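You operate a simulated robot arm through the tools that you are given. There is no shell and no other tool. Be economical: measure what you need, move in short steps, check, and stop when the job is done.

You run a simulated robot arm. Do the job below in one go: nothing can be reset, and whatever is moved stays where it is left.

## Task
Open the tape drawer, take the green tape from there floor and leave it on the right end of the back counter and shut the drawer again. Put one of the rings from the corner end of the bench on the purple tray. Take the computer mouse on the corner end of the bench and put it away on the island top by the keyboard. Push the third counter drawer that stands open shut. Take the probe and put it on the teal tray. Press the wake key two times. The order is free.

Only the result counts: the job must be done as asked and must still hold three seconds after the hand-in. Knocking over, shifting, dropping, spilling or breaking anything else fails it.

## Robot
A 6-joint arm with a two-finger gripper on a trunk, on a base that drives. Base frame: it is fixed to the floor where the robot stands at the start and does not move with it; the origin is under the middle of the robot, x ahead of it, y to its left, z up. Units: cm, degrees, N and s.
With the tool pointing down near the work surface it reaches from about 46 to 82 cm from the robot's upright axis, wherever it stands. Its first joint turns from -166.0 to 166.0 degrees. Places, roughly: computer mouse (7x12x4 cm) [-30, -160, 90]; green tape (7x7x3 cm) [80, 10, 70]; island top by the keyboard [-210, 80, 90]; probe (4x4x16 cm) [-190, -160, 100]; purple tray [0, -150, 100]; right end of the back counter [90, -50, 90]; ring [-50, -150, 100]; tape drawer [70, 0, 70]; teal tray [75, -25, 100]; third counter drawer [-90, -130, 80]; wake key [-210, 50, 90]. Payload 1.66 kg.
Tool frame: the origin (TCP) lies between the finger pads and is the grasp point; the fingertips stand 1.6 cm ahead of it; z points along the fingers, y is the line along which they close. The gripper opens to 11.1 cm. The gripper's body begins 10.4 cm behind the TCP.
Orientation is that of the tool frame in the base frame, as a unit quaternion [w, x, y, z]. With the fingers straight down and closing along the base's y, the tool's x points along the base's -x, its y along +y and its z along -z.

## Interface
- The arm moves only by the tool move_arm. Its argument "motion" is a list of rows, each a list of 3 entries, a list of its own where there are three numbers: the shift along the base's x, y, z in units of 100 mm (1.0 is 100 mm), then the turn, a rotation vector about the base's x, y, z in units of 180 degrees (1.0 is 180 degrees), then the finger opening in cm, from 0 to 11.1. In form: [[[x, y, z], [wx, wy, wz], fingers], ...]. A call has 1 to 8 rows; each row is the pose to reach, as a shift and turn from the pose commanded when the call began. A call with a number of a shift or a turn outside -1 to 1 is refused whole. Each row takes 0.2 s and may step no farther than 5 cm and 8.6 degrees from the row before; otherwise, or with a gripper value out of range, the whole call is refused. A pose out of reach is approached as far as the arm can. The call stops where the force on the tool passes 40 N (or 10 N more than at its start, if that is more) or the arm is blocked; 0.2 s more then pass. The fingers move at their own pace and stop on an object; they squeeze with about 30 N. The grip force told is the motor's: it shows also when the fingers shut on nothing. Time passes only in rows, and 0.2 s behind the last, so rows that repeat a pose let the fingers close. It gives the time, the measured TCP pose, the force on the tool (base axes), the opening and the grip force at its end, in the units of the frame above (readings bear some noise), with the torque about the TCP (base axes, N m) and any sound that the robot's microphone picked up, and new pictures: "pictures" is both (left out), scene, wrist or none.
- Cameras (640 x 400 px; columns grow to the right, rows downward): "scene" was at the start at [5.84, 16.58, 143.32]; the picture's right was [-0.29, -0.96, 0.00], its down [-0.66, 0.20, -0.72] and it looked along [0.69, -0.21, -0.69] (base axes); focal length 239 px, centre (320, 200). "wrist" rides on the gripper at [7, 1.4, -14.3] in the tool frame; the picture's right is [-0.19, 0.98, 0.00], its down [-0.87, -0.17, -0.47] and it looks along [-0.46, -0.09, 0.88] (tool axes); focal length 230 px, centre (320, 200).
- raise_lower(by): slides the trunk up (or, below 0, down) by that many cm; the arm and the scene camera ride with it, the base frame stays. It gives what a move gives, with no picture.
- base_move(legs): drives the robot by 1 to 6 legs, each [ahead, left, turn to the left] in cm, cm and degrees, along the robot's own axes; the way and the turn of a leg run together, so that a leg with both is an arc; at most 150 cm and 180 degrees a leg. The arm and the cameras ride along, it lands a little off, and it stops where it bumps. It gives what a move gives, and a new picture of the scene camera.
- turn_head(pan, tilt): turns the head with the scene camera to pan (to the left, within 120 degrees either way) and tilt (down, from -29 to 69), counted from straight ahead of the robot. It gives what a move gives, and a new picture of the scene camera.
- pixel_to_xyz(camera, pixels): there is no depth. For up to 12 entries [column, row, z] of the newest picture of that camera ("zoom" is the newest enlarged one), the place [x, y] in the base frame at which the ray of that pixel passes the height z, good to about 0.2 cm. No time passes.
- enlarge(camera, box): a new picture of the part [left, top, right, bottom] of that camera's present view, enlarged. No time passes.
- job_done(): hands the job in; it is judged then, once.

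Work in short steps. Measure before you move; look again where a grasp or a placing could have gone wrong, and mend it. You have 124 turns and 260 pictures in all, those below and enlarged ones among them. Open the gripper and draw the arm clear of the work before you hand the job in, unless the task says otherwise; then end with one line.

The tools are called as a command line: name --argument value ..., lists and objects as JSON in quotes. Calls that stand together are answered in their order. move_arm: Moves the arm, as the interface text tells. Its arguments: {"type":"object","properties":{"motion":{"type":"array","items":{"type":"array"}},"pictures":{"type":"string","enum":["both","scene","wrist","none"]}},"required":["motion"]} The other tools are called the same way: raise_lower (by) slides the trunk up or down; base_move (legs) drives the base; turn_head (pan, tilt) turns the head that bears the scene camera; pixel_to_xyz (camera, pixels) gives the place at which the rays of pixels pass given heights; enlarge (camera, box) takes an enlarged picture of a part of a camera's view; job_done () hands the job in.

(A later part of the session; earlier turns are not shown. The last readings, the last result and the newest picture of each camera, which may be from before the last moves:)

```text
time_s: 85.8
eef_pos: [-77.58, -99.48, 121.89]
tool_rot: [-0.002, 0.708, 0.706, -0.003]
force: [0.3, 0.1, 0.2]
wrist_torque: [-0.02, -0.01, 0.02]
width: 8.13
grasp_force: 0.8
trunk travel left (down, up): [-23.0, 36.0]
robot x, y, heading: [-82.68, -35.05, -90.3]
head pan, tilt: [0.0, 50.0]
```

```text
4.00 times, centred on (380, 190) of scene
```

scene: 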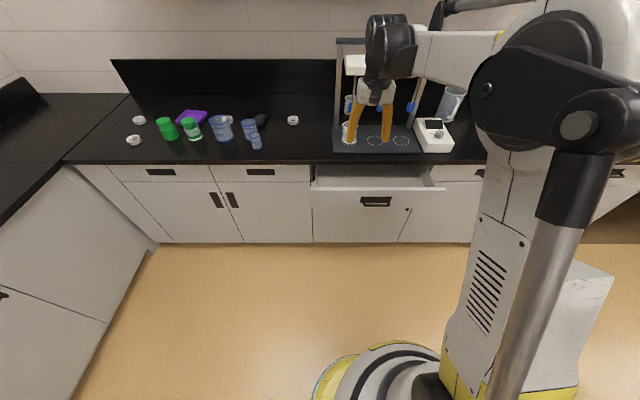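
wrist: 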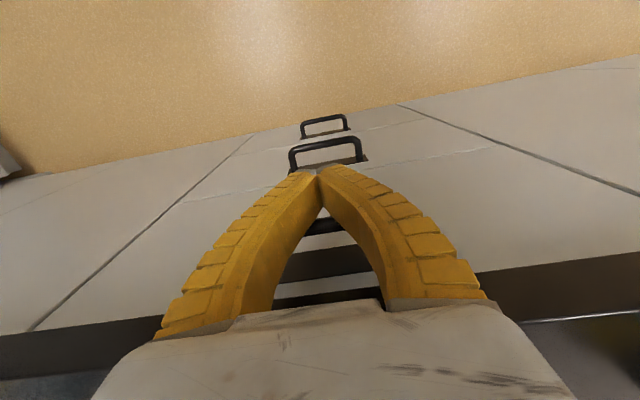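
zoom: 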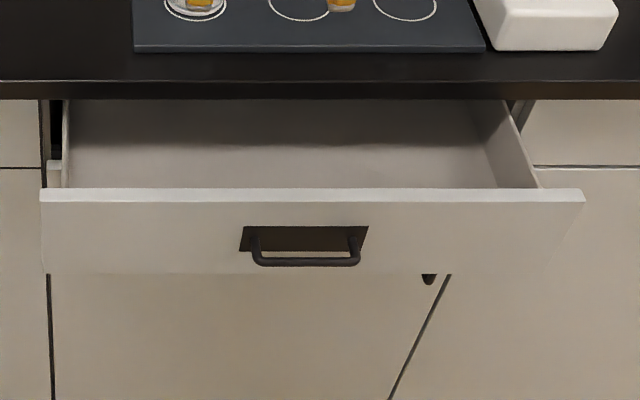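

The bar is at about (-88.6,-107.3, z 80). I lower the trunk, move to x -88.6, tilt the tool back 20° and shut the fingers.

raise_lower --by -20

move_arm --motion '[[[-0.3, 0, 0], [-0.037, 0, 0], 4], [[-0.6, 0, 0], [-0.074, 0, 0], 0], [[-0.9, 0, -0.3], [-0.111, 0, 0], 0], [[-1.0, 0, -0.7], [-0.111, 0, 0], 0], [[-1.0, 0, -1.0], [-0.111, 0, 0], 0]]' --pictures "both"

```text
time_s: 88.0
eef_pos: [-77.58, -99.4, 101.87]
tool_rot: [-0.002, 0.709, 0.705, -0.001]
force: [0.1, 0.0, 0.3]
wrist_torque: [-0.01, -0.03, -0.03]
width: 8.11
grasp_force: 0.6
trunk travel left (down, up): [-3.0, 56.0]
robot x, y, heading: [-82.84, -34.82, -90.3]
head pan, tilt: [0.0, 50.0]
```

```text
time_s: 89.2
eef_pos: [-87.66, -99.31, 91.76]
tool_rot: [0.122, 0.698, 0.694, -0.125]
force: [-0.1, 0.5, -0.5]
wrist_torque: [-0.02, 0.02, 0.0]
width: 0.01
grasp_force: 28.9
trunk travel left (down, up): [-3.0, 56.0]
robot x, y, heading: [-82.76, -35.02, -90.1]
head pan, tilt: [0.0, 50.0]
```

scene: 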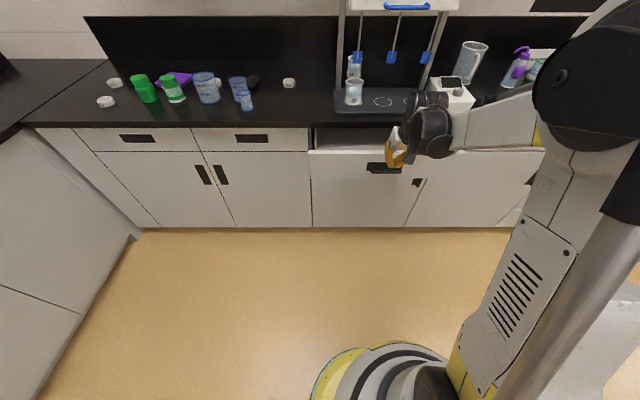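
wrist: 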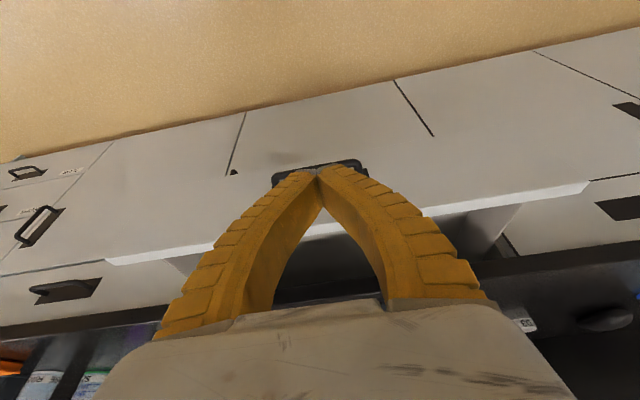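

I lower to z 80.3 and start pushing.

move_arm --motion '[[[0, 0, -0.4], [0, 0, 0], 0], [[0, 0, -0.8], [0, 0, 0], 0], [[0, 0, -1.0], [0, 0, 0], 0], [[-0.05, -0.2, -1.0], [0, 0, 0], 0], [[-0.05, -0.4, -1.0], [0, 0, 0], 0], [[-0.05, -0.6, -1.0], [0, 0, 0], 0], [[-0.05, -0.8, -1.0], [0, 0, 0], 0]]' --pictures "scene"

move_arm --motion '[[[0, -0.25, 0], [0, 0, 0], 0], [[0, -0.5, 0], [0, 0, 0], 0], [[0, -0.75, 0], [0, 0, 0], 0], [[0, -1.0, 0], [0, 0, 0], 0]]' --pictures "both"

```text
time_s: 90.8
eef_pos: [-88.02, -107.41, 81.79]
tool_rot: [0.121, 0.698, 0.695, -0.124]
force: [0.1, 0.4, 0.5]
wrist_torque: [0.0, 0.01, 0.01]
width: 0.01
grasp_force: 28.4
trunk travel left (down, up): [-3.0, 56.0]
robot x, y, heading: [-82.59, -35.2, -90.1]
head pan, tilt: [0.0, 50.0]
```

scene: 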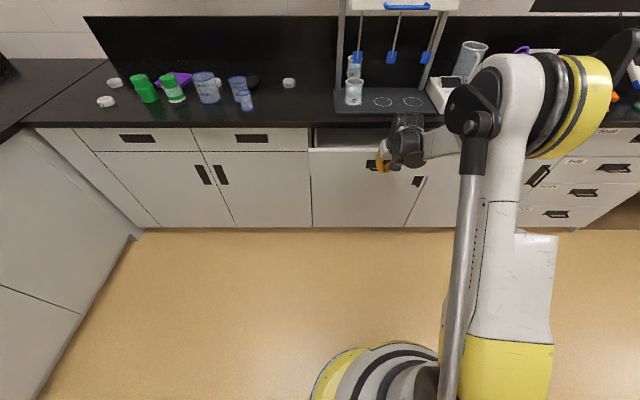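

```text
time_s: 91.8
eef_pos: [-88.16, -117.64, 81.92]
tool_rot: [0.121, 0.698, 0.695, -0.124]
force: [0.0, -0.5, 0.3]
wrist_torque: [0.01, -0.01, 0.01]
width: 0.0
grasp_force: 28.3
trunk travel left (down, up): [-3.0, 56.0]
robot x, y, heading: [-82.97, -35.02, -90.0]
head pan, tilt: [0.0, 50.0]
```

scene: 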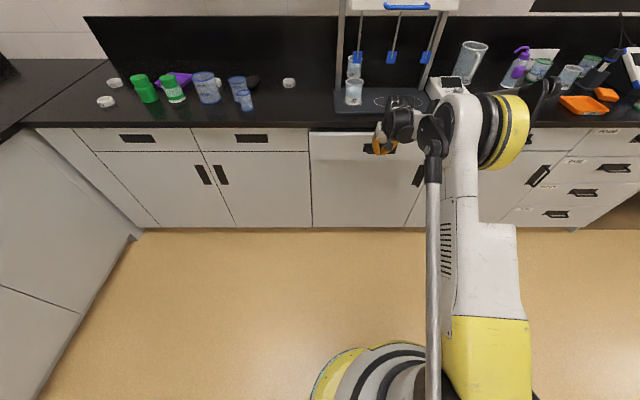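
wrist: 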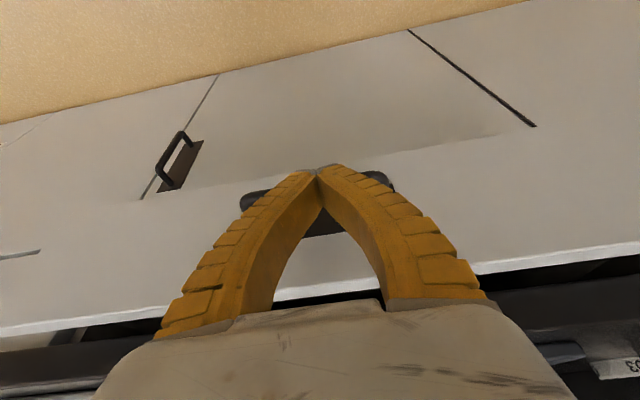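

The drawer is going in; I push on in 1 cm steps until the stop is felt.

move_arm --motion '[[[0, -0.1, 0], [0, 0, 0], 0], [[0, -0.2, 0], [0, 0, 0], 0], [[0, -0.3, 0], [0, 0, 0], 0], [[0, -0.4, 0], [0, 0, 0], 0], [[0, -0.45, 0], [0, 0, 0], 0], [[0, -0.5, 0], [0, 0, 0], 0], [[0, -0.55, 0], [0, 0, 0], 0], [[0, -0.6, 0], [0, 0, 0], 0]]' --pictures "both"

```text
time_s: 93.6
eef_pos: [-88.12, -123.51, 81.91]
tool_rot: [0.122, 0.698, 0.695, -0.124]
force: [-0.9, -0.2, 0.8]
wrist_torque: [0.01, -0.03, 0.02]
width: 0.01
grasp_force: 28.4
trunk travel left (down, up): [-3.0, 56.0]
robot x, y, heading: [-82.56, -34.9, -90.1]
head pan, tilt: [0.0, 50.0]
```

scene: 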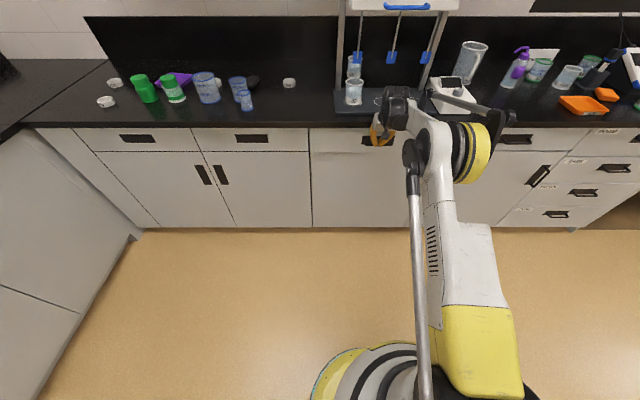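
wrist: 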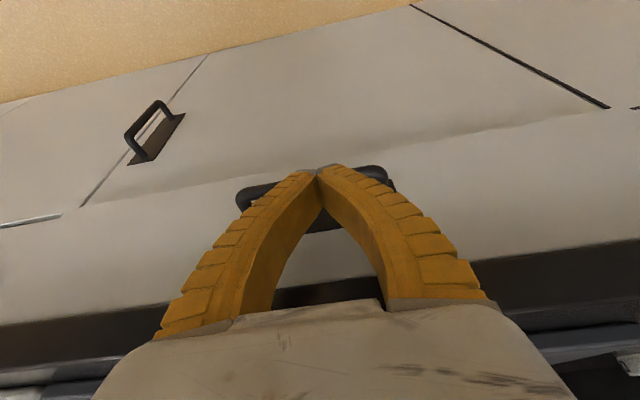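

No stop yet; I continue with 0.4 cm steps.

move_arm --motion '[[[0, -0.04, 0], [0, 0, 0], 0], [[0, -0.08, 0], [0, 0, 0], 0], [[0, -0.12, 0], [0, 0, 0], 0], [[0, -0.16, 0], [0, 0, 0], 0], [[0, -0.2, 0], [0, 0, 0], 0], [[0, -0.24, 0], [0, 0, 0], 0]]' --pictures "both"

```text
time_s: 95.0
eef_pos: [-88.13, -125.78, 82.01]
tool_rot: [0.121, 0.698, 0.695, -0.124]
force: [-0.6, 9.3, 10.9]
wrist_torque: [0.24, -0.02, 0.03]
width: 0.6
grasp_force: 28.8
trunk travel left (down, up): [-3.0, 56.0]
robot x, y, heading: [-82.64, -34.67, -89.7]
head pan, tilt: [0.0, 50.0]
```

scene: 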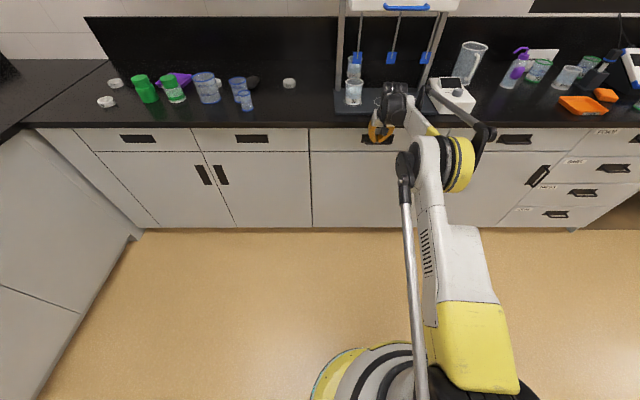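
wrist: 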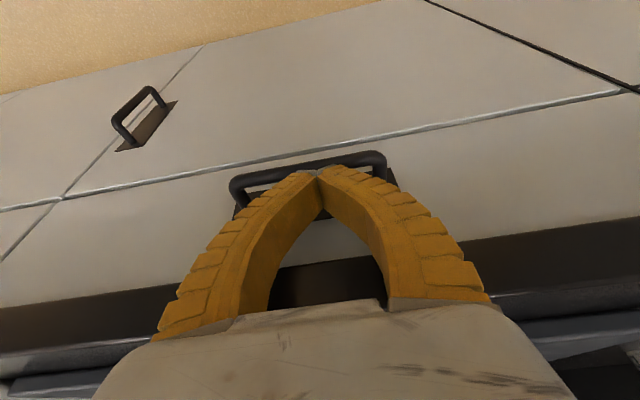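

The drawer front is flush and the stop is felt. I retreat along the tool axis (up and back) so as not to hook the bar.

move_arm --motion '[[[0, 0.05, 0.1], [0, 0, 0], 0], [[0, 0.12, 0.3], [0, 0, 0], 0], [[0, 0.3, 0.6], [0, 0, 0], 0], [[0, 0.6, 0.9], [0, 0, 0], 0], [[0, 1.0, 1.0], [0, 0, 0], 0]]' --pictures "both"

enlarge --camera "scene" --box '[280, 90, 460, 240]'

```text
time_s: 96.2
eef_pos: [-87.95, -115.56, 91.92]
tool_rot: [0.121, 0.698, 0.695, -0.124]
force: [-0.2, -0.4, 0.4]
wrist_torque: [0.01, 0.04, 0.0]
width: 0.0
grasp_force: 28.6
trunk travel left (down, up): [-3.0, 56.0]
robot x, y, heading: [-82.61, -35.02, -90.1]
head pan, tilt: [0.0, 50.0]
```

scene: 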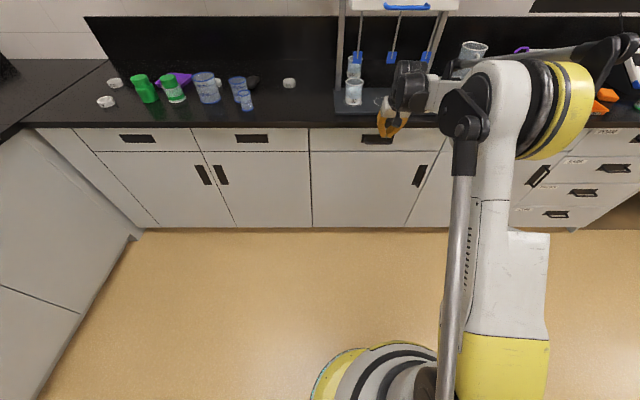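
wrist: 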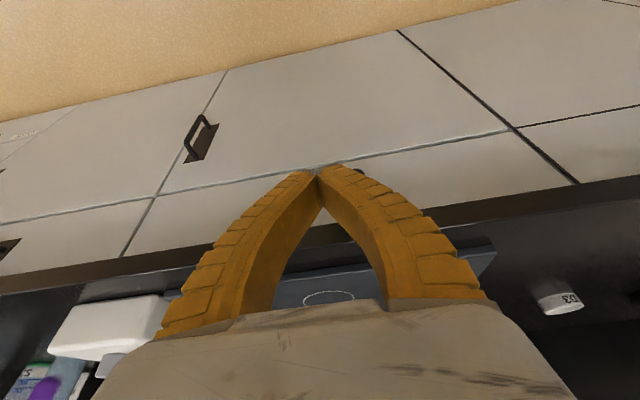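

```text
2.67 times, centred on (370, 165) of scene
```

zoom: 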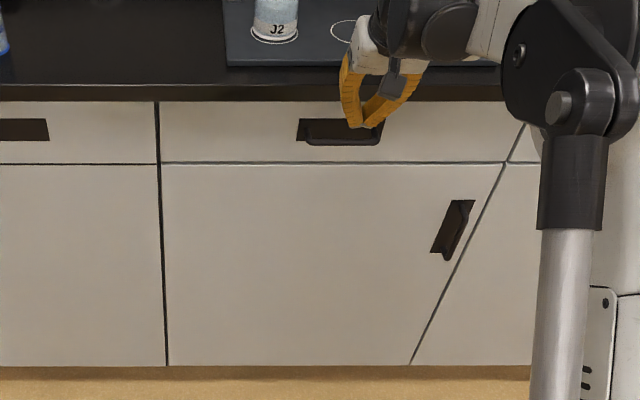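

Drawer is flush. I untilt, lift, raise the trunk and drive to a spot reaching both ring and purple tray.

move_arm --motion '[[[0, 0.3, 0.2], [0.037, 0, 0], 2], [[0, 0.6, 0.4], [0.074, 0, 0], 4], [[0, 0.9, 0.7], [0.111, 0, 0], 8], [[0, 1.0, 1.0], [0.111, 0, 0], 8]]' --pictures "none"

raise_lower --by 22

base_move --legs '[[0, 62, 0], [48, 0, 0]]'

enlarge --camera "wrist" --box '[0, 0, 640, 400]'

```text
time_s: 97.2
eef_pos: [-87.99, -105.86, 101.65]
tool_rot: [-0.002, 0.709, 0.705, -0.002]
force: [0.3, -0.8, -1.0]
wrist_torque: [0.05, -0.03, 0.04]
width: 8.17
grasp_force: 0.7
trunk travel left (down, up): [-3.0, 56.0]
robot x, y, heading: [-82.81, -34.9, -89.8]
head pan, tilt: [0.0, 50.0]
```

```text
time_s: 99.5
eef_pos: [-88.02, -105.8, 123.82]
tool_rot: [-0.002, 0.709, 0.706, -0.002]
force: [0.9, -0.3, 0.1]
wrist_torque: [0.01, 0.04, -0.01]
width: 8.16
grasp_force: 0.2
trunk travel left (down, up): [-25.0, 34.0]
robot x, y, heading: [-82.78, -34.93, -89.9]
head pan, tilt: [0.0, 50.0]
```

```text
time_s: 105.5
eef_pos: [-25.47, -154.73, 123.65]
tool_rot: [-0.002, 0.707, 0.708, -0.001]
force: [0.4, 0.4, -0.6]
wrist_torque: [0.03, 0.02, -0.03]
width: 8.12
grasp_force: 0.6
trunk travel left (down, up): [-25.0, 34.0]
robot x, y, heading: [-20.2, -83.96, -89.9]
head pan, tilt: [0.0, 50.0]
```

scene: 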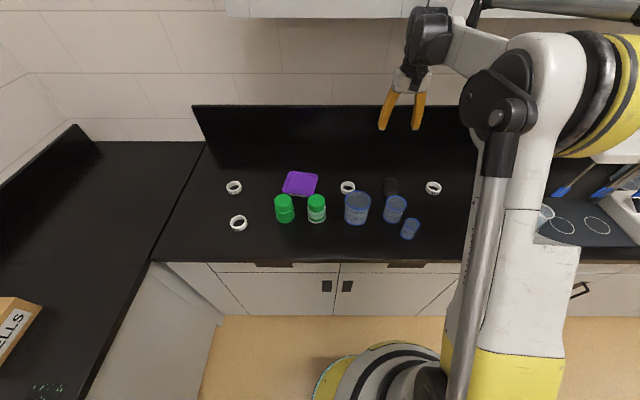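

```text
1.00 times, centred on (320, 200) of wrist (not enlarged: the box is as wide or as high as the picture)
```

zoom: 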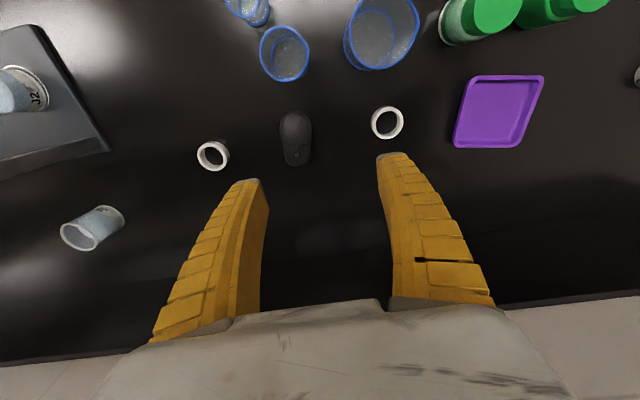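

Clear overview: ring D3 (213,156), mouse (296,138), tray (500,110), ring A2 (388,123). I measure.

pixel_to_xyz --camera "zoom" --pixels '[[213, 156, 92], [198, 156, 92], [228, 156, 92], [213, 141, 92], [213, 171, 92], [296, 112, 91], [296, 166, 91], [282, 135, 91], [311, 135, 91], [498, 112, 90.5], [475, 80, 92], [455, 146, 92]]'

pixel_to_xyz --camera "scene" --pixels '[[434, 187, 92], [434, 190, 90], [300, 184, 90.5], [391, 186, 92]]'

enlarge --camera "scene" --box '[270, 150, 460, 260]'

enlarge --camera "wrist" --box '[180, 90, 340, 190]'

```text
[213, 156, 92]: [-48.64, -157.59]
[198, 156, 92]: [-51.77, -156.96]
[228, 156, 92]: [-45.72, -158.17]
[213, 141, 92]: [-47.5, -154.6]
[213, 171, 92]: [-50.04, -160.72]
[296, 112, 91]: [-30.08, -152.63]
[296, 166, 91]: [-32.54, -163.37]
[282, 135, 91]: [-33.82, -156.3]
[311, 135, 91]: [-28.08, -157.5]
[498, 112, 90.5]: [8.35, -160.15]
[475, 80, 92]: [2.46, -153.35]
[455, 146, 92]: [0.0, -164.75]
```

```text
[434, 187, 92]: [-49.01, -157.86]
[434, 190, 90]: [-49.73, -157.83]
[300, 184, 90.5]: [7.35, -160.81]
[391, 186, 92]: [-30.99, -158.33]
```

```text
3.37 times, centred on (365, 205) of scene
```

zoom: 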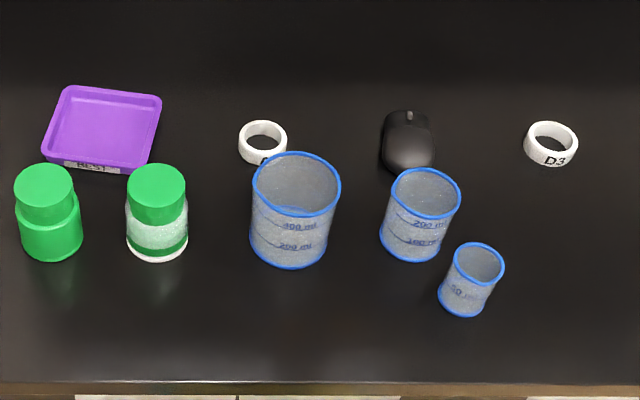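

```text
4.00 times, centred on (260, 140) of wrist
```

zoom: 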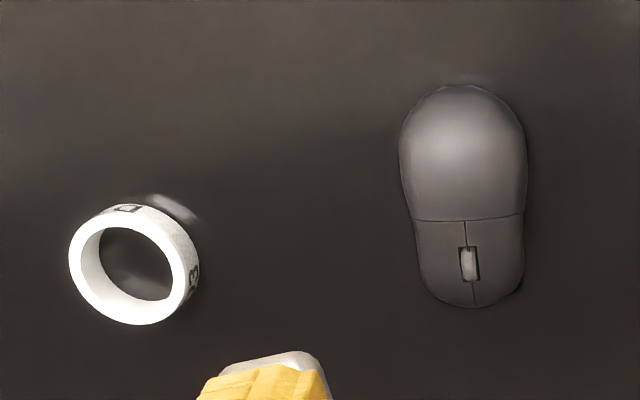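

Ring centre (-48.8,-157.7). I move over it at height first, opening to 9.

move_arm --motion '[[[-0.45, 0, 0], [0, 0, 0], 9], [[-0.9, -0.1, 0], [0, 0, 0], 9], [[-1.0, -0.15, -0.3], [0, 0, 0], 9]]' --pictures "none"

move_arm --motion '[[[-0.45, 0, 0], [0, 0, 0], 9], [[-0.9, -0.1, 0], [0, 0, 0], 9], [[-1.0, -0.15, -0.3], [0, 0, 0], 9]]' --pictures "none"

move_arm --motion '[[[-0.33, 0, -0.3], [0, 0, 0], 9], [[-0.33, 0, -0.7], [0, 0, 0], 9], [[-0.33, 0, -1.0], [0, 0, 0], 9]]' --pictures "both"

```text
time_s: 106.3
eef_pos: [-35.16, -156.36, 120.81]
tool_rot: [-0.002, 0.707, 0.707, -0.001]
force: [0.8, 0.5, 0.3]
wrist_torque: [0.02, 0.0, 0.0]
width: 9.08
grasp_force: 0.6
trunk travel left (down, up): [-25.0, 34.0]
robot x, y, heading: [-20.51, -83.48, -89.9]
head pan, tilt: [0.0, 50.0]
```

```text
time_s: 107.1
eef_pos: [-45.63, -157.83, 117.85]
tool_rot: [-0.002, 0.706, 0.708, -0.001]
force: [-0.4, 0.9, 0.0]
wrist_torque: [0.05, -0.03, -0.01]
width: 9.11
grasp_force: 0.7
trunk travel left (down, up): [-25.0, 34.0]
robot x, y, heading: [-20.7, -83.37, -89.9]
head pan, tilt: [0.0, 50.0]
```

```text
time_s: 107.9
eef_pos: [-48.93, -157.57, 107.38]
tool_rot: [-0.002, 0.706, 0.708, -0.002]
force: [0.5, 0.3, -0.2]
wrist_torque: [-0.01, 0.02, -0.02]
width: 9.07
grasp_force: 0.1
trunk travel left (down, up): [-25.0, 34.0]
robot x, y, heading: [-20.72, -83.68, -89.9]
head pan, tilt: [0.0, 50.0]
```

scene: 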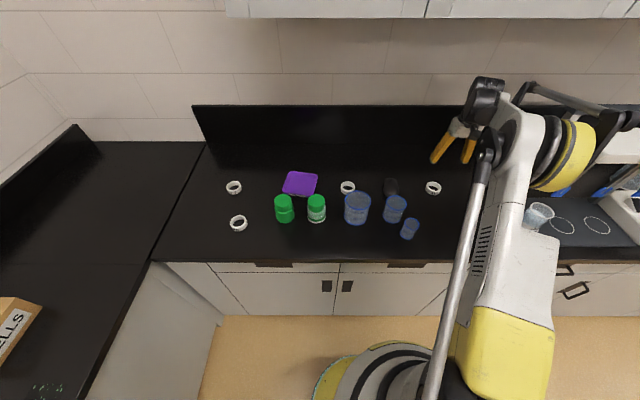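
wrist: 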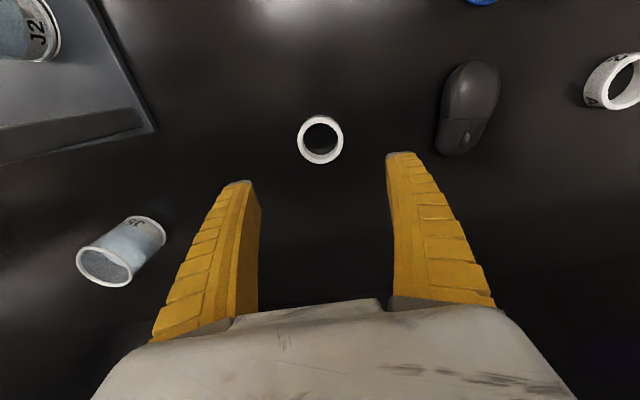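

No contact; ring is centred at (321,139). I verify its position and lower onto it.

pixel_to_xyz --camera "wrist" --pixels '[[320, 140, 92.5], [297, 140, 92.5], [343, 140, 92.5], [320, 116, 92.5], [320, 164, 92.5]]'

move_arm --motion '[[[0, 0, -0.4], [0, 0, 0], 9], [[0, 0, -0.8], [0, 0, 0], 9], [[0, 0, -1.0], [0, 0, 0], 9]]' --pictures "both"

```text
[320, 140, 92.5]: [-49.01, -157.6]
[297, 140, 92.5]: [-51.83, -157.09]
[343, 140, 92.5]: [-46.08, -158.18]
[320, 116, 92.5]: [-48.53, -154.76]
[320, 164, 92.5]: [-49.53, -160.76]
```

```text
time_s: 108.7
eef_pos: [-48.89, -157.66, 97.76]
tool_rot: [-0.002, 0.707, 0.707, -0.002]
force: [0.3, -0.9, -0.7]
wrist_torque: [-0.04, 0.01, 0.01]
width: 9.08
grasp_force: 1.0
trunk travel left (down, up): [-25.0, 34.0]
robot x, y, heading: [-20.71, -83.43, -89.7]
head pan, tilt: [0.0, 50.0]
```

scene: 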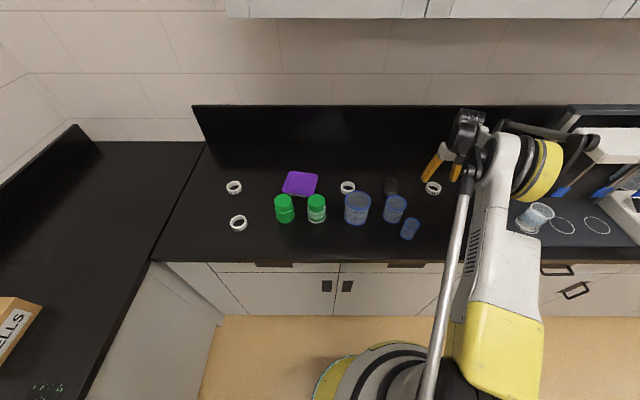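
wrist: 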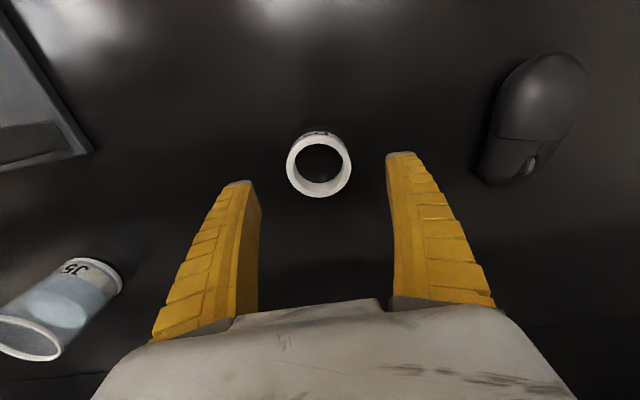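

The elbow bracket appears near the stand's frame at (575,140); I zoom to check clearance.

enlarge --camera "scene" --box '[420, 90, 640, 230]'

```text
2.86 times, centred on (530, 160) of scene
```

zoom: 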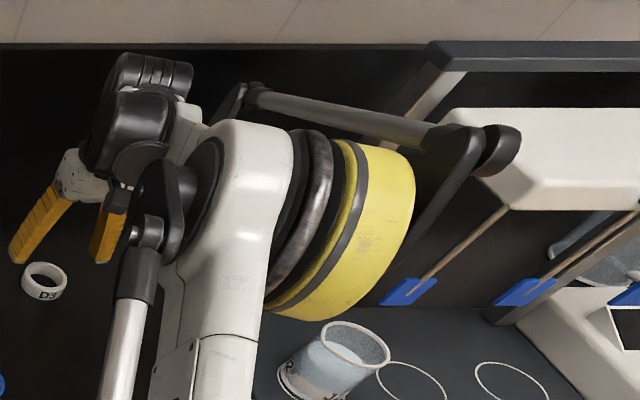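

Triangulating, the stand's shelf corner is near (-75,-140,125) and the elbow bracket about (-63,-133), over 10 cm apart; so I continue down slowly and grip.

move_arm --motion '[[[0, 0, -0.3], [0, 0, 0], 9], [[0, 0, -0.52], [0, 0, 0], 9]]' --pictures "both"

```text
time_s: 109.3
eef_pos: [-48.72, -157.63, 92.5]
tool_rot: [-0.001, 0.707, 0.708, -0.001]
force: [0.0, -0.1, -0.2]
wrist_torque: [0.0, -0.07, 0.01]
width: 9.08
grasp_force: 0.7
trunk travel left (down, up): [-25.0, 34.0]
robot x, y, heading: [-20.35, -83.81, -89.8]
head pan, tilt: [0.0, 50.0]
```

scene: 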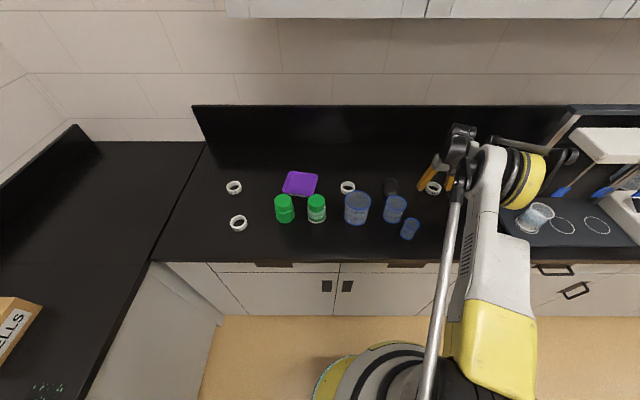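
wrist: 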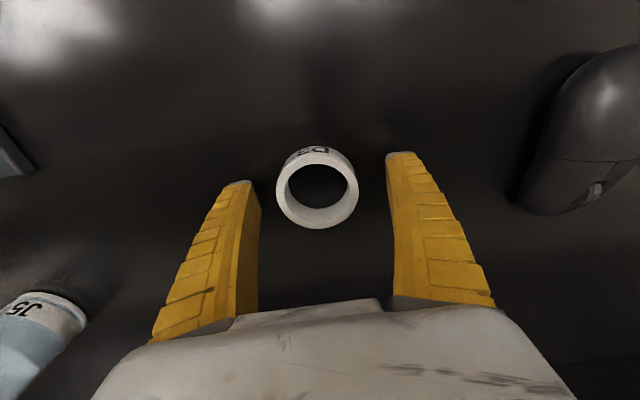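

The ring is between the fingers; I lower 0.4 cm and close.

move_arm --motion '[[[0, 0, -0.04], [0, 0, 0], 9], [[0, 0, -0.04], [0, 0, 0], 6], [[0, 0, -0.04], [0, 0, 0], 4], [[0, 0, -0.04], [0, 0, 0], 4], [[0, 0, -0.04], [0, 0, 0], 4]]' --pictures "wrist"

move_arm --motion '[[[0, 0, 0.3], [0, 0, 0], 4], [[0, 0, 0.7], [0, 0, 0], 4], [[0, 0, 1.0], [0, 0, 0], 4]]' --pictures "wrist"

```text
time_s: 110.5
eef_pos: [-48.79, -157.63, 92.14]
tool_rot: [-0.002, 0.707, 0.708, -0.001]
force: [-0.3, -1.5, 4.4]
wrist_torque: [-0.04, -0.13, 0.0]
width: 5.12
grasp_force: 29.7
trunk travel left (down, up): [-25.0, 34.0]
robot x, y, heading: [-20.48, -83.58, -89.6]
head pan, tilt: [0.0, 50.0]
```

wrist: 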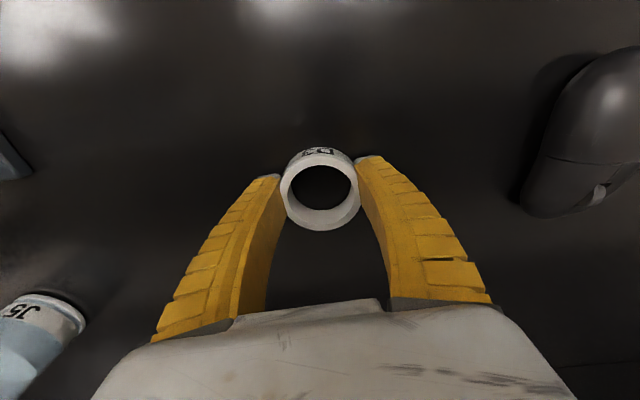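

```text
time_s: 111.3
eef_pos: [-48.75, -157.54, 102.06]
tool_rot: [-0.002, 0.707, 0.707, -0.002]
force: [0.2, 0.5, 1.2]
wrist_torque: [0.01, -0.02, -0.01]
width: 5.09
grasp_force: 30.1
trunk travel left (down, up): [-25.0, 34.0]
robot x, y, heading: [-20.69, -83.45, -89.4]
head pan, tilt: [0.0, 50.0]
```

wrist: 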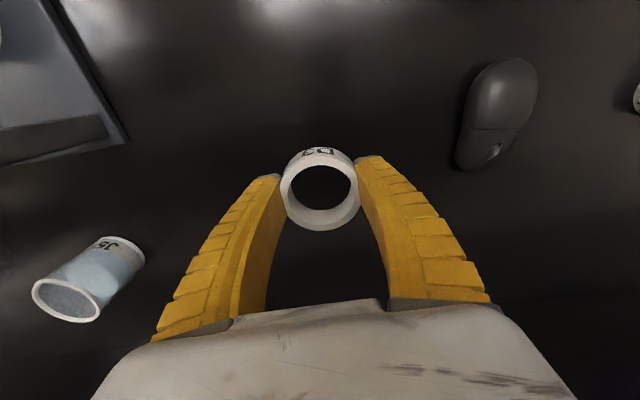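

Ring D3 is held. I lift higher and shift the base left to approach the tray.

move_arm --motion '[[[0, 0, 0.4], [0, 0, 0], 4], [[0, 0, 0.8], [0, 0, 0], 4], [[0, 0, 1.0], [0, 0, 0], 4]]' --pictures "none"

move_arm --motion '[[[0.2, 0, 0.4], [0, 0, 0], 4], [[0.5, 0.05, 0.8], [0, 0, 0], 4], [[1.0, 0.1, 0.8], [0, 0, 0], 4]]' --pictures "none"

base_move --legs '[[0, 27, 0]]'

enlarge --camera "wrist" --box '[0, 0, 640, 400]'

```text
time_s: 112.1
eef_pos: [-48.97, -157.31, 112.26]
tool_rot: [-0.002, 0.706, 0.708, -0.001]
force: [-1.0, -0.4, -1.0]
wrist_torque: [0.03, -0.01, -0.04]
width: 5.08
grasp_force: 29.9
trunk travel left (down, up): [-25.0, 34.0]
robot x, y, heading: [-20.46, -83.73, -89.7]
head pan, tilt: [0.0, 50.0]
```

```text
refused: row 2 steps farther than a row can; nothing moved
```

```text
time_s: 114.0
eef_pos: [-21.74, -157.27, 112.14]
tool_rot: [-0.002, 0.709, 0.706, -0.002]
force: [0.7, 0.4, -0.6]
wrist_torque: [0.01, 0.03, -0.01]
width: 5.07
grasp_force: 29.9
trunk travel left (down, up): [-25.0, 34.0]
robot x, y, heading: [6.74, -84.18, -89.7]
head pan, tilt: [0.0, 50.0]
```

scene: 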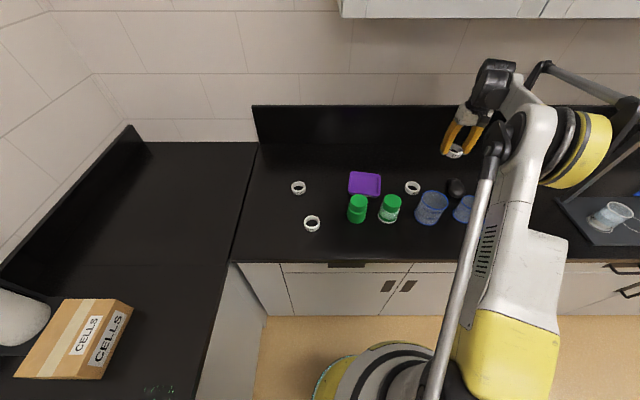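

```text
1.00 times, centred on (320, 200) of wrist (not enlarged: the box is as wide or as high as the picture)
```

zoom: 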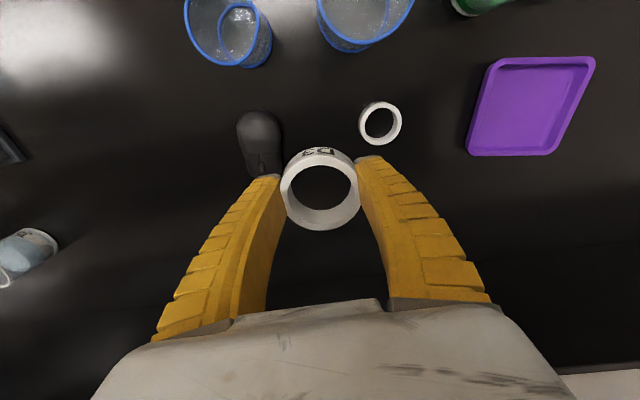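

I move the arm +x toward the tray at height 118.

move_arm --motion '[[[0.1, 0, 0.4], [0, 0, 0], 4], [[0.4, 0, 0.6], [0, 0, 0], 4], [[0.8, 0, 0.6], [0, 0, 0], 4], [[1.0, 0, 0.6], [0, 0, 0], 4]]' --pictures "none"

move_arm --motion '[[[0.45, 0, 0], [0, 0, 0], 4], [[0.9, 0, 0], [0, 0, 0], 4], [[1.0, 0, 0], [0, 0, 0], 4]]' --pictures "none"

move_arm --motion '[[[0.45, -0.1, 0], [0, 0, 0], 4], [[0.9, -0.2, 0], [0, 0, 0], 4], [[0.97, -0.3, 0], [0, 0, 0], 4]]' --pictures "both"

```text
time_s: 115.0
eef_pos: [-11.74, -157.24, 118.21]
tool_rot: [-0.002, 0.709, 0.705, -0.002]
force: [0.4, -0.5, -0.8]
wrist_torque: [-0.01, -0.03, -0.01]
width: 5.04
grasp_force: 30.2
trunk travel left (down, up): [-25.0, 34.0]
robot x, y, heading: [6.97, -83.63, -90.1]
head pan, tilt: [0.0, 50.0]
```

```text
time_s: 115.8
eef_pos: [-1.65, -157.1, 118.21]
tool_rot: [-0.001, 0.709, 0.705, -0.002]
force: [-0.2, 0.3, -0.8]
wrist_torque: [-0.03, 0.0, -0.01]
width: 5.03
grasp_force: 29.6
trunk travel left (down, up): [-25.0, 34.0]
robot x, y, heading: [7.21, -83.9, -89.9]
head pan, tilt: [0.0, 50.0]
```

```text
time_s: 116.6
eef_pos: [7.9, -159.97, 118.23]
tool_rot: [-0.002, 0.708, 0.706, -0.002]
force: [0.1, 0.3, -1.3]
wrist_torque: [-0.01, -0.01, 0.02]
width: 5.07
grasp_force: 30.0
trunk travel left (down, up): [-25.0, 34.0]
robot x, y, heading: [7.01, -83.86, -90.0]
head pan, tilt: [0.0, 50.0]
```

scene: 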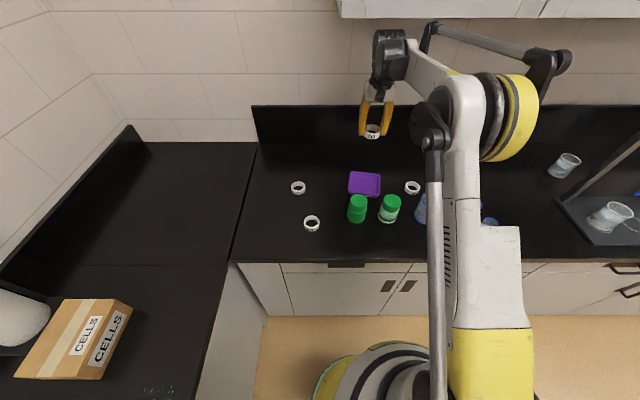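
wrist: 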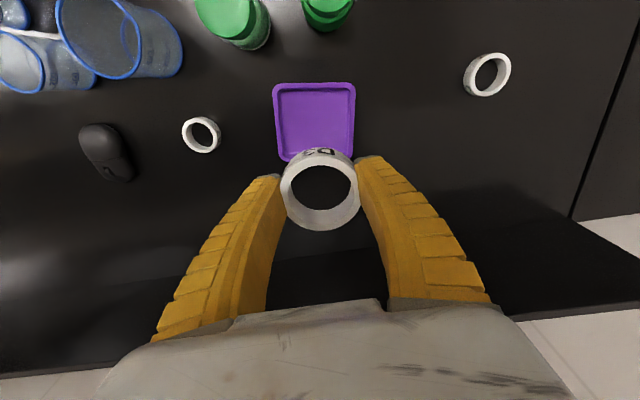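

I measure the tray's corners and the jar tops in this view.

pixel_to_xyz --camera "wrist" --pixels '[[274, 84, 92], [355, 84, 92], [282, 160, 92], [352, 156, 92], [222, 10, 102], [230, 40, 102], [330, 20, 102], [240, 48, 90]]'

pixel_to_xyz --camera "scene" --pixels '[[348, 193, 91], [381, 196, 91], [351, 172, 91], [381, 175, 91], [390, 222, 90], [391, 198, 101], [391, 198, 98]]'

enlarge --camera "scene" --box '[320, 150, 440, 240]'

```text
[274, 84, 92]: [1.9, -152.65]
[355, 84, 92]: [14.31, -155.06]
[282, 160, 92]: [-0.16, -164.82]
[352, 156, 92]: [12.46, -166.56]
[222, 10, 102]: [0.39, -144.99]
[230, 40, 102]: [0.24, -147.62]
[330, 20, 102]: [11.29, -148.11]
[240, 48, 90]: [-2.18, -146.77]
```

```text
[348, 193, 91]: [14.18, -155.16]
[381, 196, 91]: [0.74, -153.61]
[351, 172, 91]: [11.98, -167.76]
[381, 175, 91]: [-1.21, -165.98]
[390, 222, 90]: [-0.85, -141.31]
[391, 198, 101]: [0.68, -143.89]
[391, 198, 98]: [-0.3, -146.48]
```

```text
4.44 times, centred on (380, 195) of scene
```

zoom: 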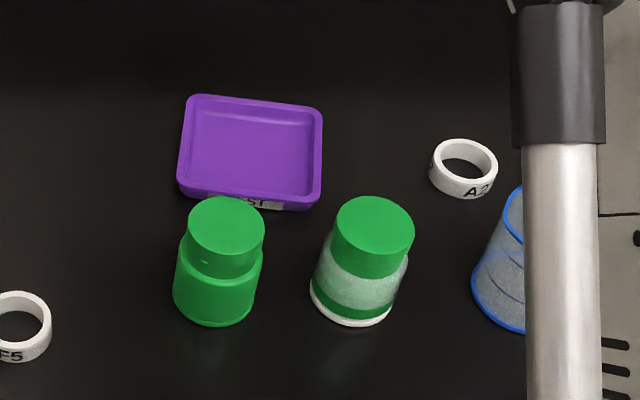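

Tray centre (7,-160.3), jars end at y≈-148. I descend over the tray centre.

move_arm --motion '[[[-0.08, -0.05, -0.4], [0, 0, 0], 4], [[-0.08, -0.05, -0.8], [0, 0, 0], 4], [[-0.08, -0.05, -1.0], [0, 0, 0], 4]]' --pictures "none"

move_arm --motion '[[[0, 0, -0.4], [0, 0, 0], 4], [[0, 0, -0.8], [0, 0, 0], 4], [[0, 0, -1.0], [0, 0, 0], 4]]' --pictures "both"

```text
time_s: 117.4
eef_pos: [7.32, -160.75, 107.88]
tool_rot: [-0.002, 0.709, 0.706, -0.002]
force: [-0.3, 0.2, -0.3]
wrist_torque: [-0.01, 0.02, -0.01]
width: 5.04
grasp_force: 30.2
trunk travel left (down, up): [-25.0, 34.0]
robot x, y, heading: [6.84, -83.31, -89.9]
head pan, tilt: [0.0, 50.0]
```

```text
time_s: 118.2
eef_pos: [7.25, -160.68, 98.31]
tool_rot: [-0.002, 0.708, 0.706, -0.001]
force: [0.4, -0.4, 0.0]
wrist_torque: [0.01, 0.02, -0.03]
width: 5.07
grasp_force: 30.0
trunk travel left (down, up): [-25.0, 34.0]
robot x, y, heading: [6.76, -83.53, -90.2]
head pan, tilt: [0.0, 50.0]
```

scene: 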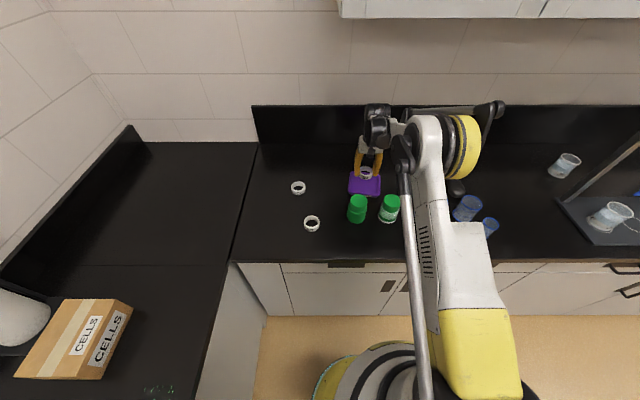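
wrist: 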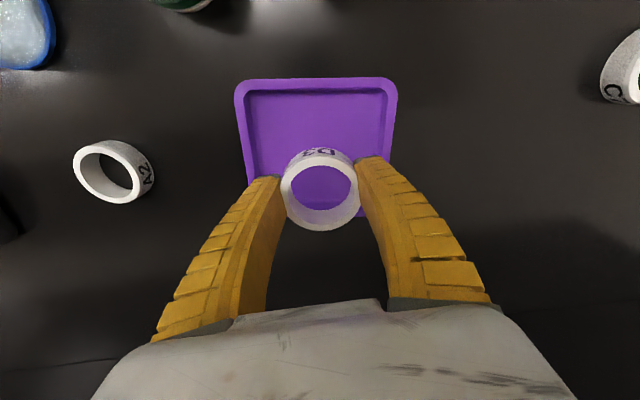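

Aligned; I lower 4.5 cm, then gently to contact.

move_arm --motion '[[[0, 0.02, -0.3], [0, 0, 0], 4], [[0, 0.04, -0.45], [0, 0, 0], 4]]' --pictures "wrist"

move_arm --motion '[[[0, 0, -0.03], [0, 0, 0], 4], [[0, 0, -0.06], [0, 0, 0], 4], [[0, 0, -0.08], [0, 0, 0], 4]]' --pictures "wrist"

```text
time_s: 118.8
eef_pos: [7.28, -160.33, 93.73]
tool_rot: [-0.002, 0.708, 0.706, -0.001]
force: [0.0, -0.2, -0.2]
wrist_torque: [0.01, -0.02, 0.01]
width: 5.07
grasp_force: 29.8
trunk travel left (down, up): [-25.0, 34.0]
robot x, y, heading: [6.78, -83.69, -90.0]
head pan, tilt: [0.0, 50.0]
```

wrist: 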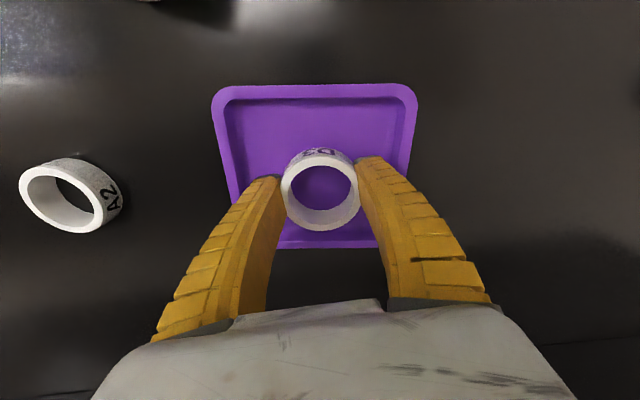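

```text
time_s: 119.6
eef_pos: [7.26, -160.37, 92.97]
tool_rot: [-0.002, 0.709, 0.705, -0.002]
force: [0.5, -0.3, -0.5]
wrist_torque: [0.01, 0.02, -0.03]
width: 5.07
grasp_force: 29.8
trunk travel left (down, up): [-25.0, 34.0]
robot x, y, heading: [7.24, -83.73, -89.9]
head pan, tilt: [0.0, 50.0]
```

wrist: 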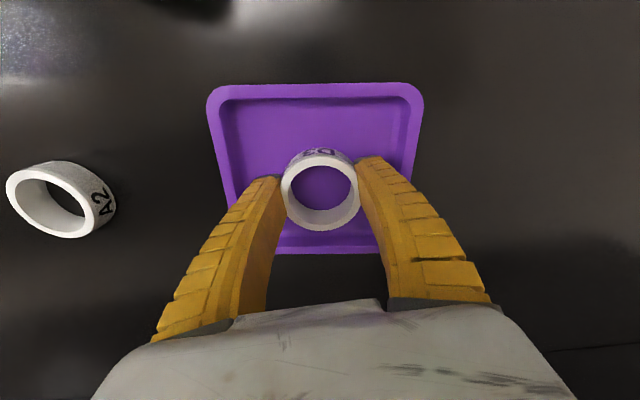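

move_arm --motion '[[[0, 0, -0.03], [0, 0, 0], 4], [[0, 0, -0.05], [0, 0, 0], 4]]' --pictures "none"

```text
time_s: 120.2
eef_pos: [7.16, -160.38, 92.7]
tool_rot: [-0.001, 0.708, 0.706, -0.003]
force: [0.0, -5.5, 24.2]
wrist_torque: [-0.06, 0.02, 0.12]
width: 5.25
grasp_force: 30.1
trunk travel left (down, up): [-25.0, 34.0]
robot x, y, heading: [7.15, -83.56, -90.0]
head pan, tilt: [0.0, 50.0]
```

Contact felt on the tray floor; I release slightly (7.2 cm) and lift.

move_arm --motion '[[[0, 0, 0.02], [0, 0, 0], 6.2], [[0, 0, 0.02], [0, 0, 0], 7.2], [[0, 0, 0.05], [0, 0, 0], 7.2], [[0, 0, 0.3], [0, 0, 0], 7.2], [[0, 0, 0.7], [0, 0, 0], 7.2], [[0, 0, 1.0], [0, 0, 0], 7.2]]' --pictures "wrist"

move_arm --motion '[[[0, 0, 0.4], [0, 0, 0], 9], [[0, 0, 0.8], [0, 0, 0], 10], [[0, 0, 1.0], [0, 0, 0], 10]]' --pictures "none"

move_arm --motion '[[[-0.45, 0.05, 0.1], [0, 0, 0], 10], [[-0.9, 0.1, 0.2], [0, 0, 0], 10], [[-1.0, 0.2, 0.2], [0, 0, 0], 10]]' --pictures "none"

move_arm --motion '[[[-0.45, 0, 0], [0, 0, 0], 10], [[-0.9, 0, 0], [0, 0, 0], 10], [[-1.0, 0, 0], [0, 0, 0], 10]]' --pictures "both"

```text
time_s: 121.6
eef_pos: [6.93, -160.26, 102.46]
tool_rot: [-0.002, 0.708, 0.706, -0.002]
force: [-0.5, 0.0, -0.2]
wrist_torque: [-0.03, 0.03, -0.01]
width: 7.37
grasp_force: 1.2
trunk travel left (down, up): [-25.0, 34.0]
robot x, y, heading: [6.92, -83.65, -90.2]
head pan, tilt: [0.0, 50.0]
```

wrist: 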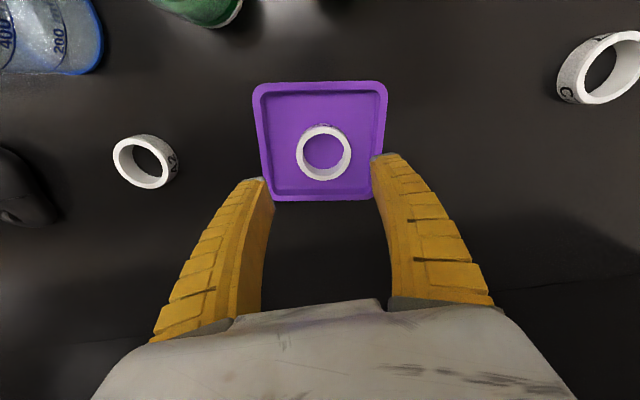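

```text
time_s: 122.4
eef_pos: [7.2, -160.36, 112.31]
tool_rot: [-0.002, 0.708, 0.706, -0.003]
force: [-0.4, 1.1, -0.3]
wrist_torque: [0.0, 0.0, 0.02]
width: 10.05
grasp_force: 1.0
trunk travel left (down, up): [-25.0, 34.0]
robot x, y, heading: [6.68, -83.22, -90.4]
head pan, tilt: [0.0, 50.0]
```

```text
time_s: 123.2
eef_pos: [-2.92, -158.28, 114.52]
tool_rot: [-0.002, 0.708, 0.706, -0.002]
force: [-0.4, 0.2, 0.0]
wrist_torque: [0.0, -0.02, 0.01]
width: 10.05
grasp_force: 0.3
trunk travel left (down, up): [-25.0, 34.0]
robot x, y, heading: [7.26, -83.34, -90.0]
head pan, tilt: [0.0, 50.0]
```

```text
time_s: 124.0
eef_pos: [-12.75, -158.39, 114.32]
tool_rot: [-0.001, 0.708, 0.706, -0.001]
force: [0.4, 0.5, 0.0]
wrist_torque: [-0.01, -0.01, 0.02]
width: 10.06
grasp_force: 0.2
trunk travel left (down, up): [-25.0, 34.0]
robot x, y, heading: [7.14, -83.19, -90.1]
head pan, tilt: [0.0, 50.0]
```

scene: 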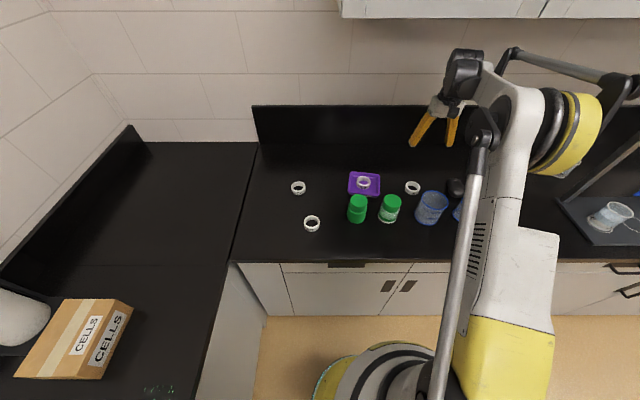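
wrist: 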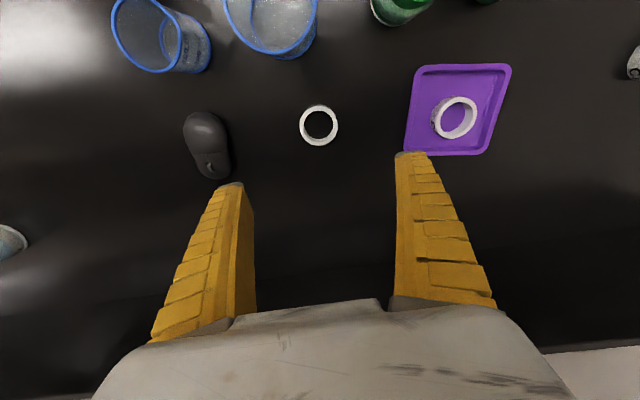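

Ring D3 rests in the purple tray. Next the mouse; I measure it and the beakers beside it.

pixel_to_xyz --camera "wrist" --pixels '[[201, 113, 91], [216, 179, 91], [183, 135, 91], [230, 140, 91], [207, 145, 93], [165, 65, 100], [140, 40, 100], [178, 20, 100], [165, 72, 100], [270, 55, 103], [240, 20, 103]]'

enlarge --camera "scene" --box '[400, 150, 500, 240]'

enlarge --camera "wrist" --box '[100, 0, 340, 200]'

```text
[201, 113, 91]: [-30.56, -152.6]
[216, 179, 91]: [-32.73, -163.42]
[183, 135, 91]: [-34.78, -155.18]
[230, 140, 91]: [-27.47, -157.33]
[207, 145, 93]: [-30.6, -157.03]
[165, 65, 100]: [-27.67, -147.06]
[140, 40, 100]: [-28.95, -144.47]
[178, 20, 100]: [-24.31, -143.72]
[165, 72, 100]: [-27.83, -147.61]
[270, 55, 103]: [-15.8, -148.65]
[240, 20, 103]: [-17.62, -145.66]
```

```text
4.44 times, centred on (450, 195) of scene
```

zoom: 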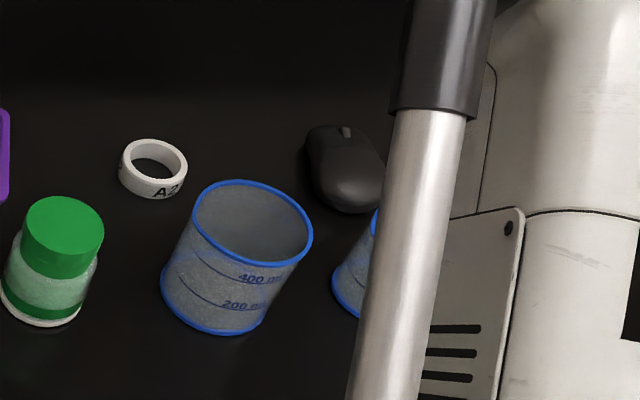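

```text
2.00 times, centred on (220, 100) of wrist
```

zoom: 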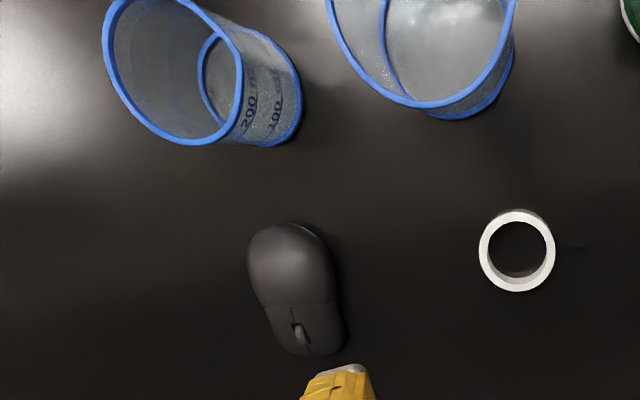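

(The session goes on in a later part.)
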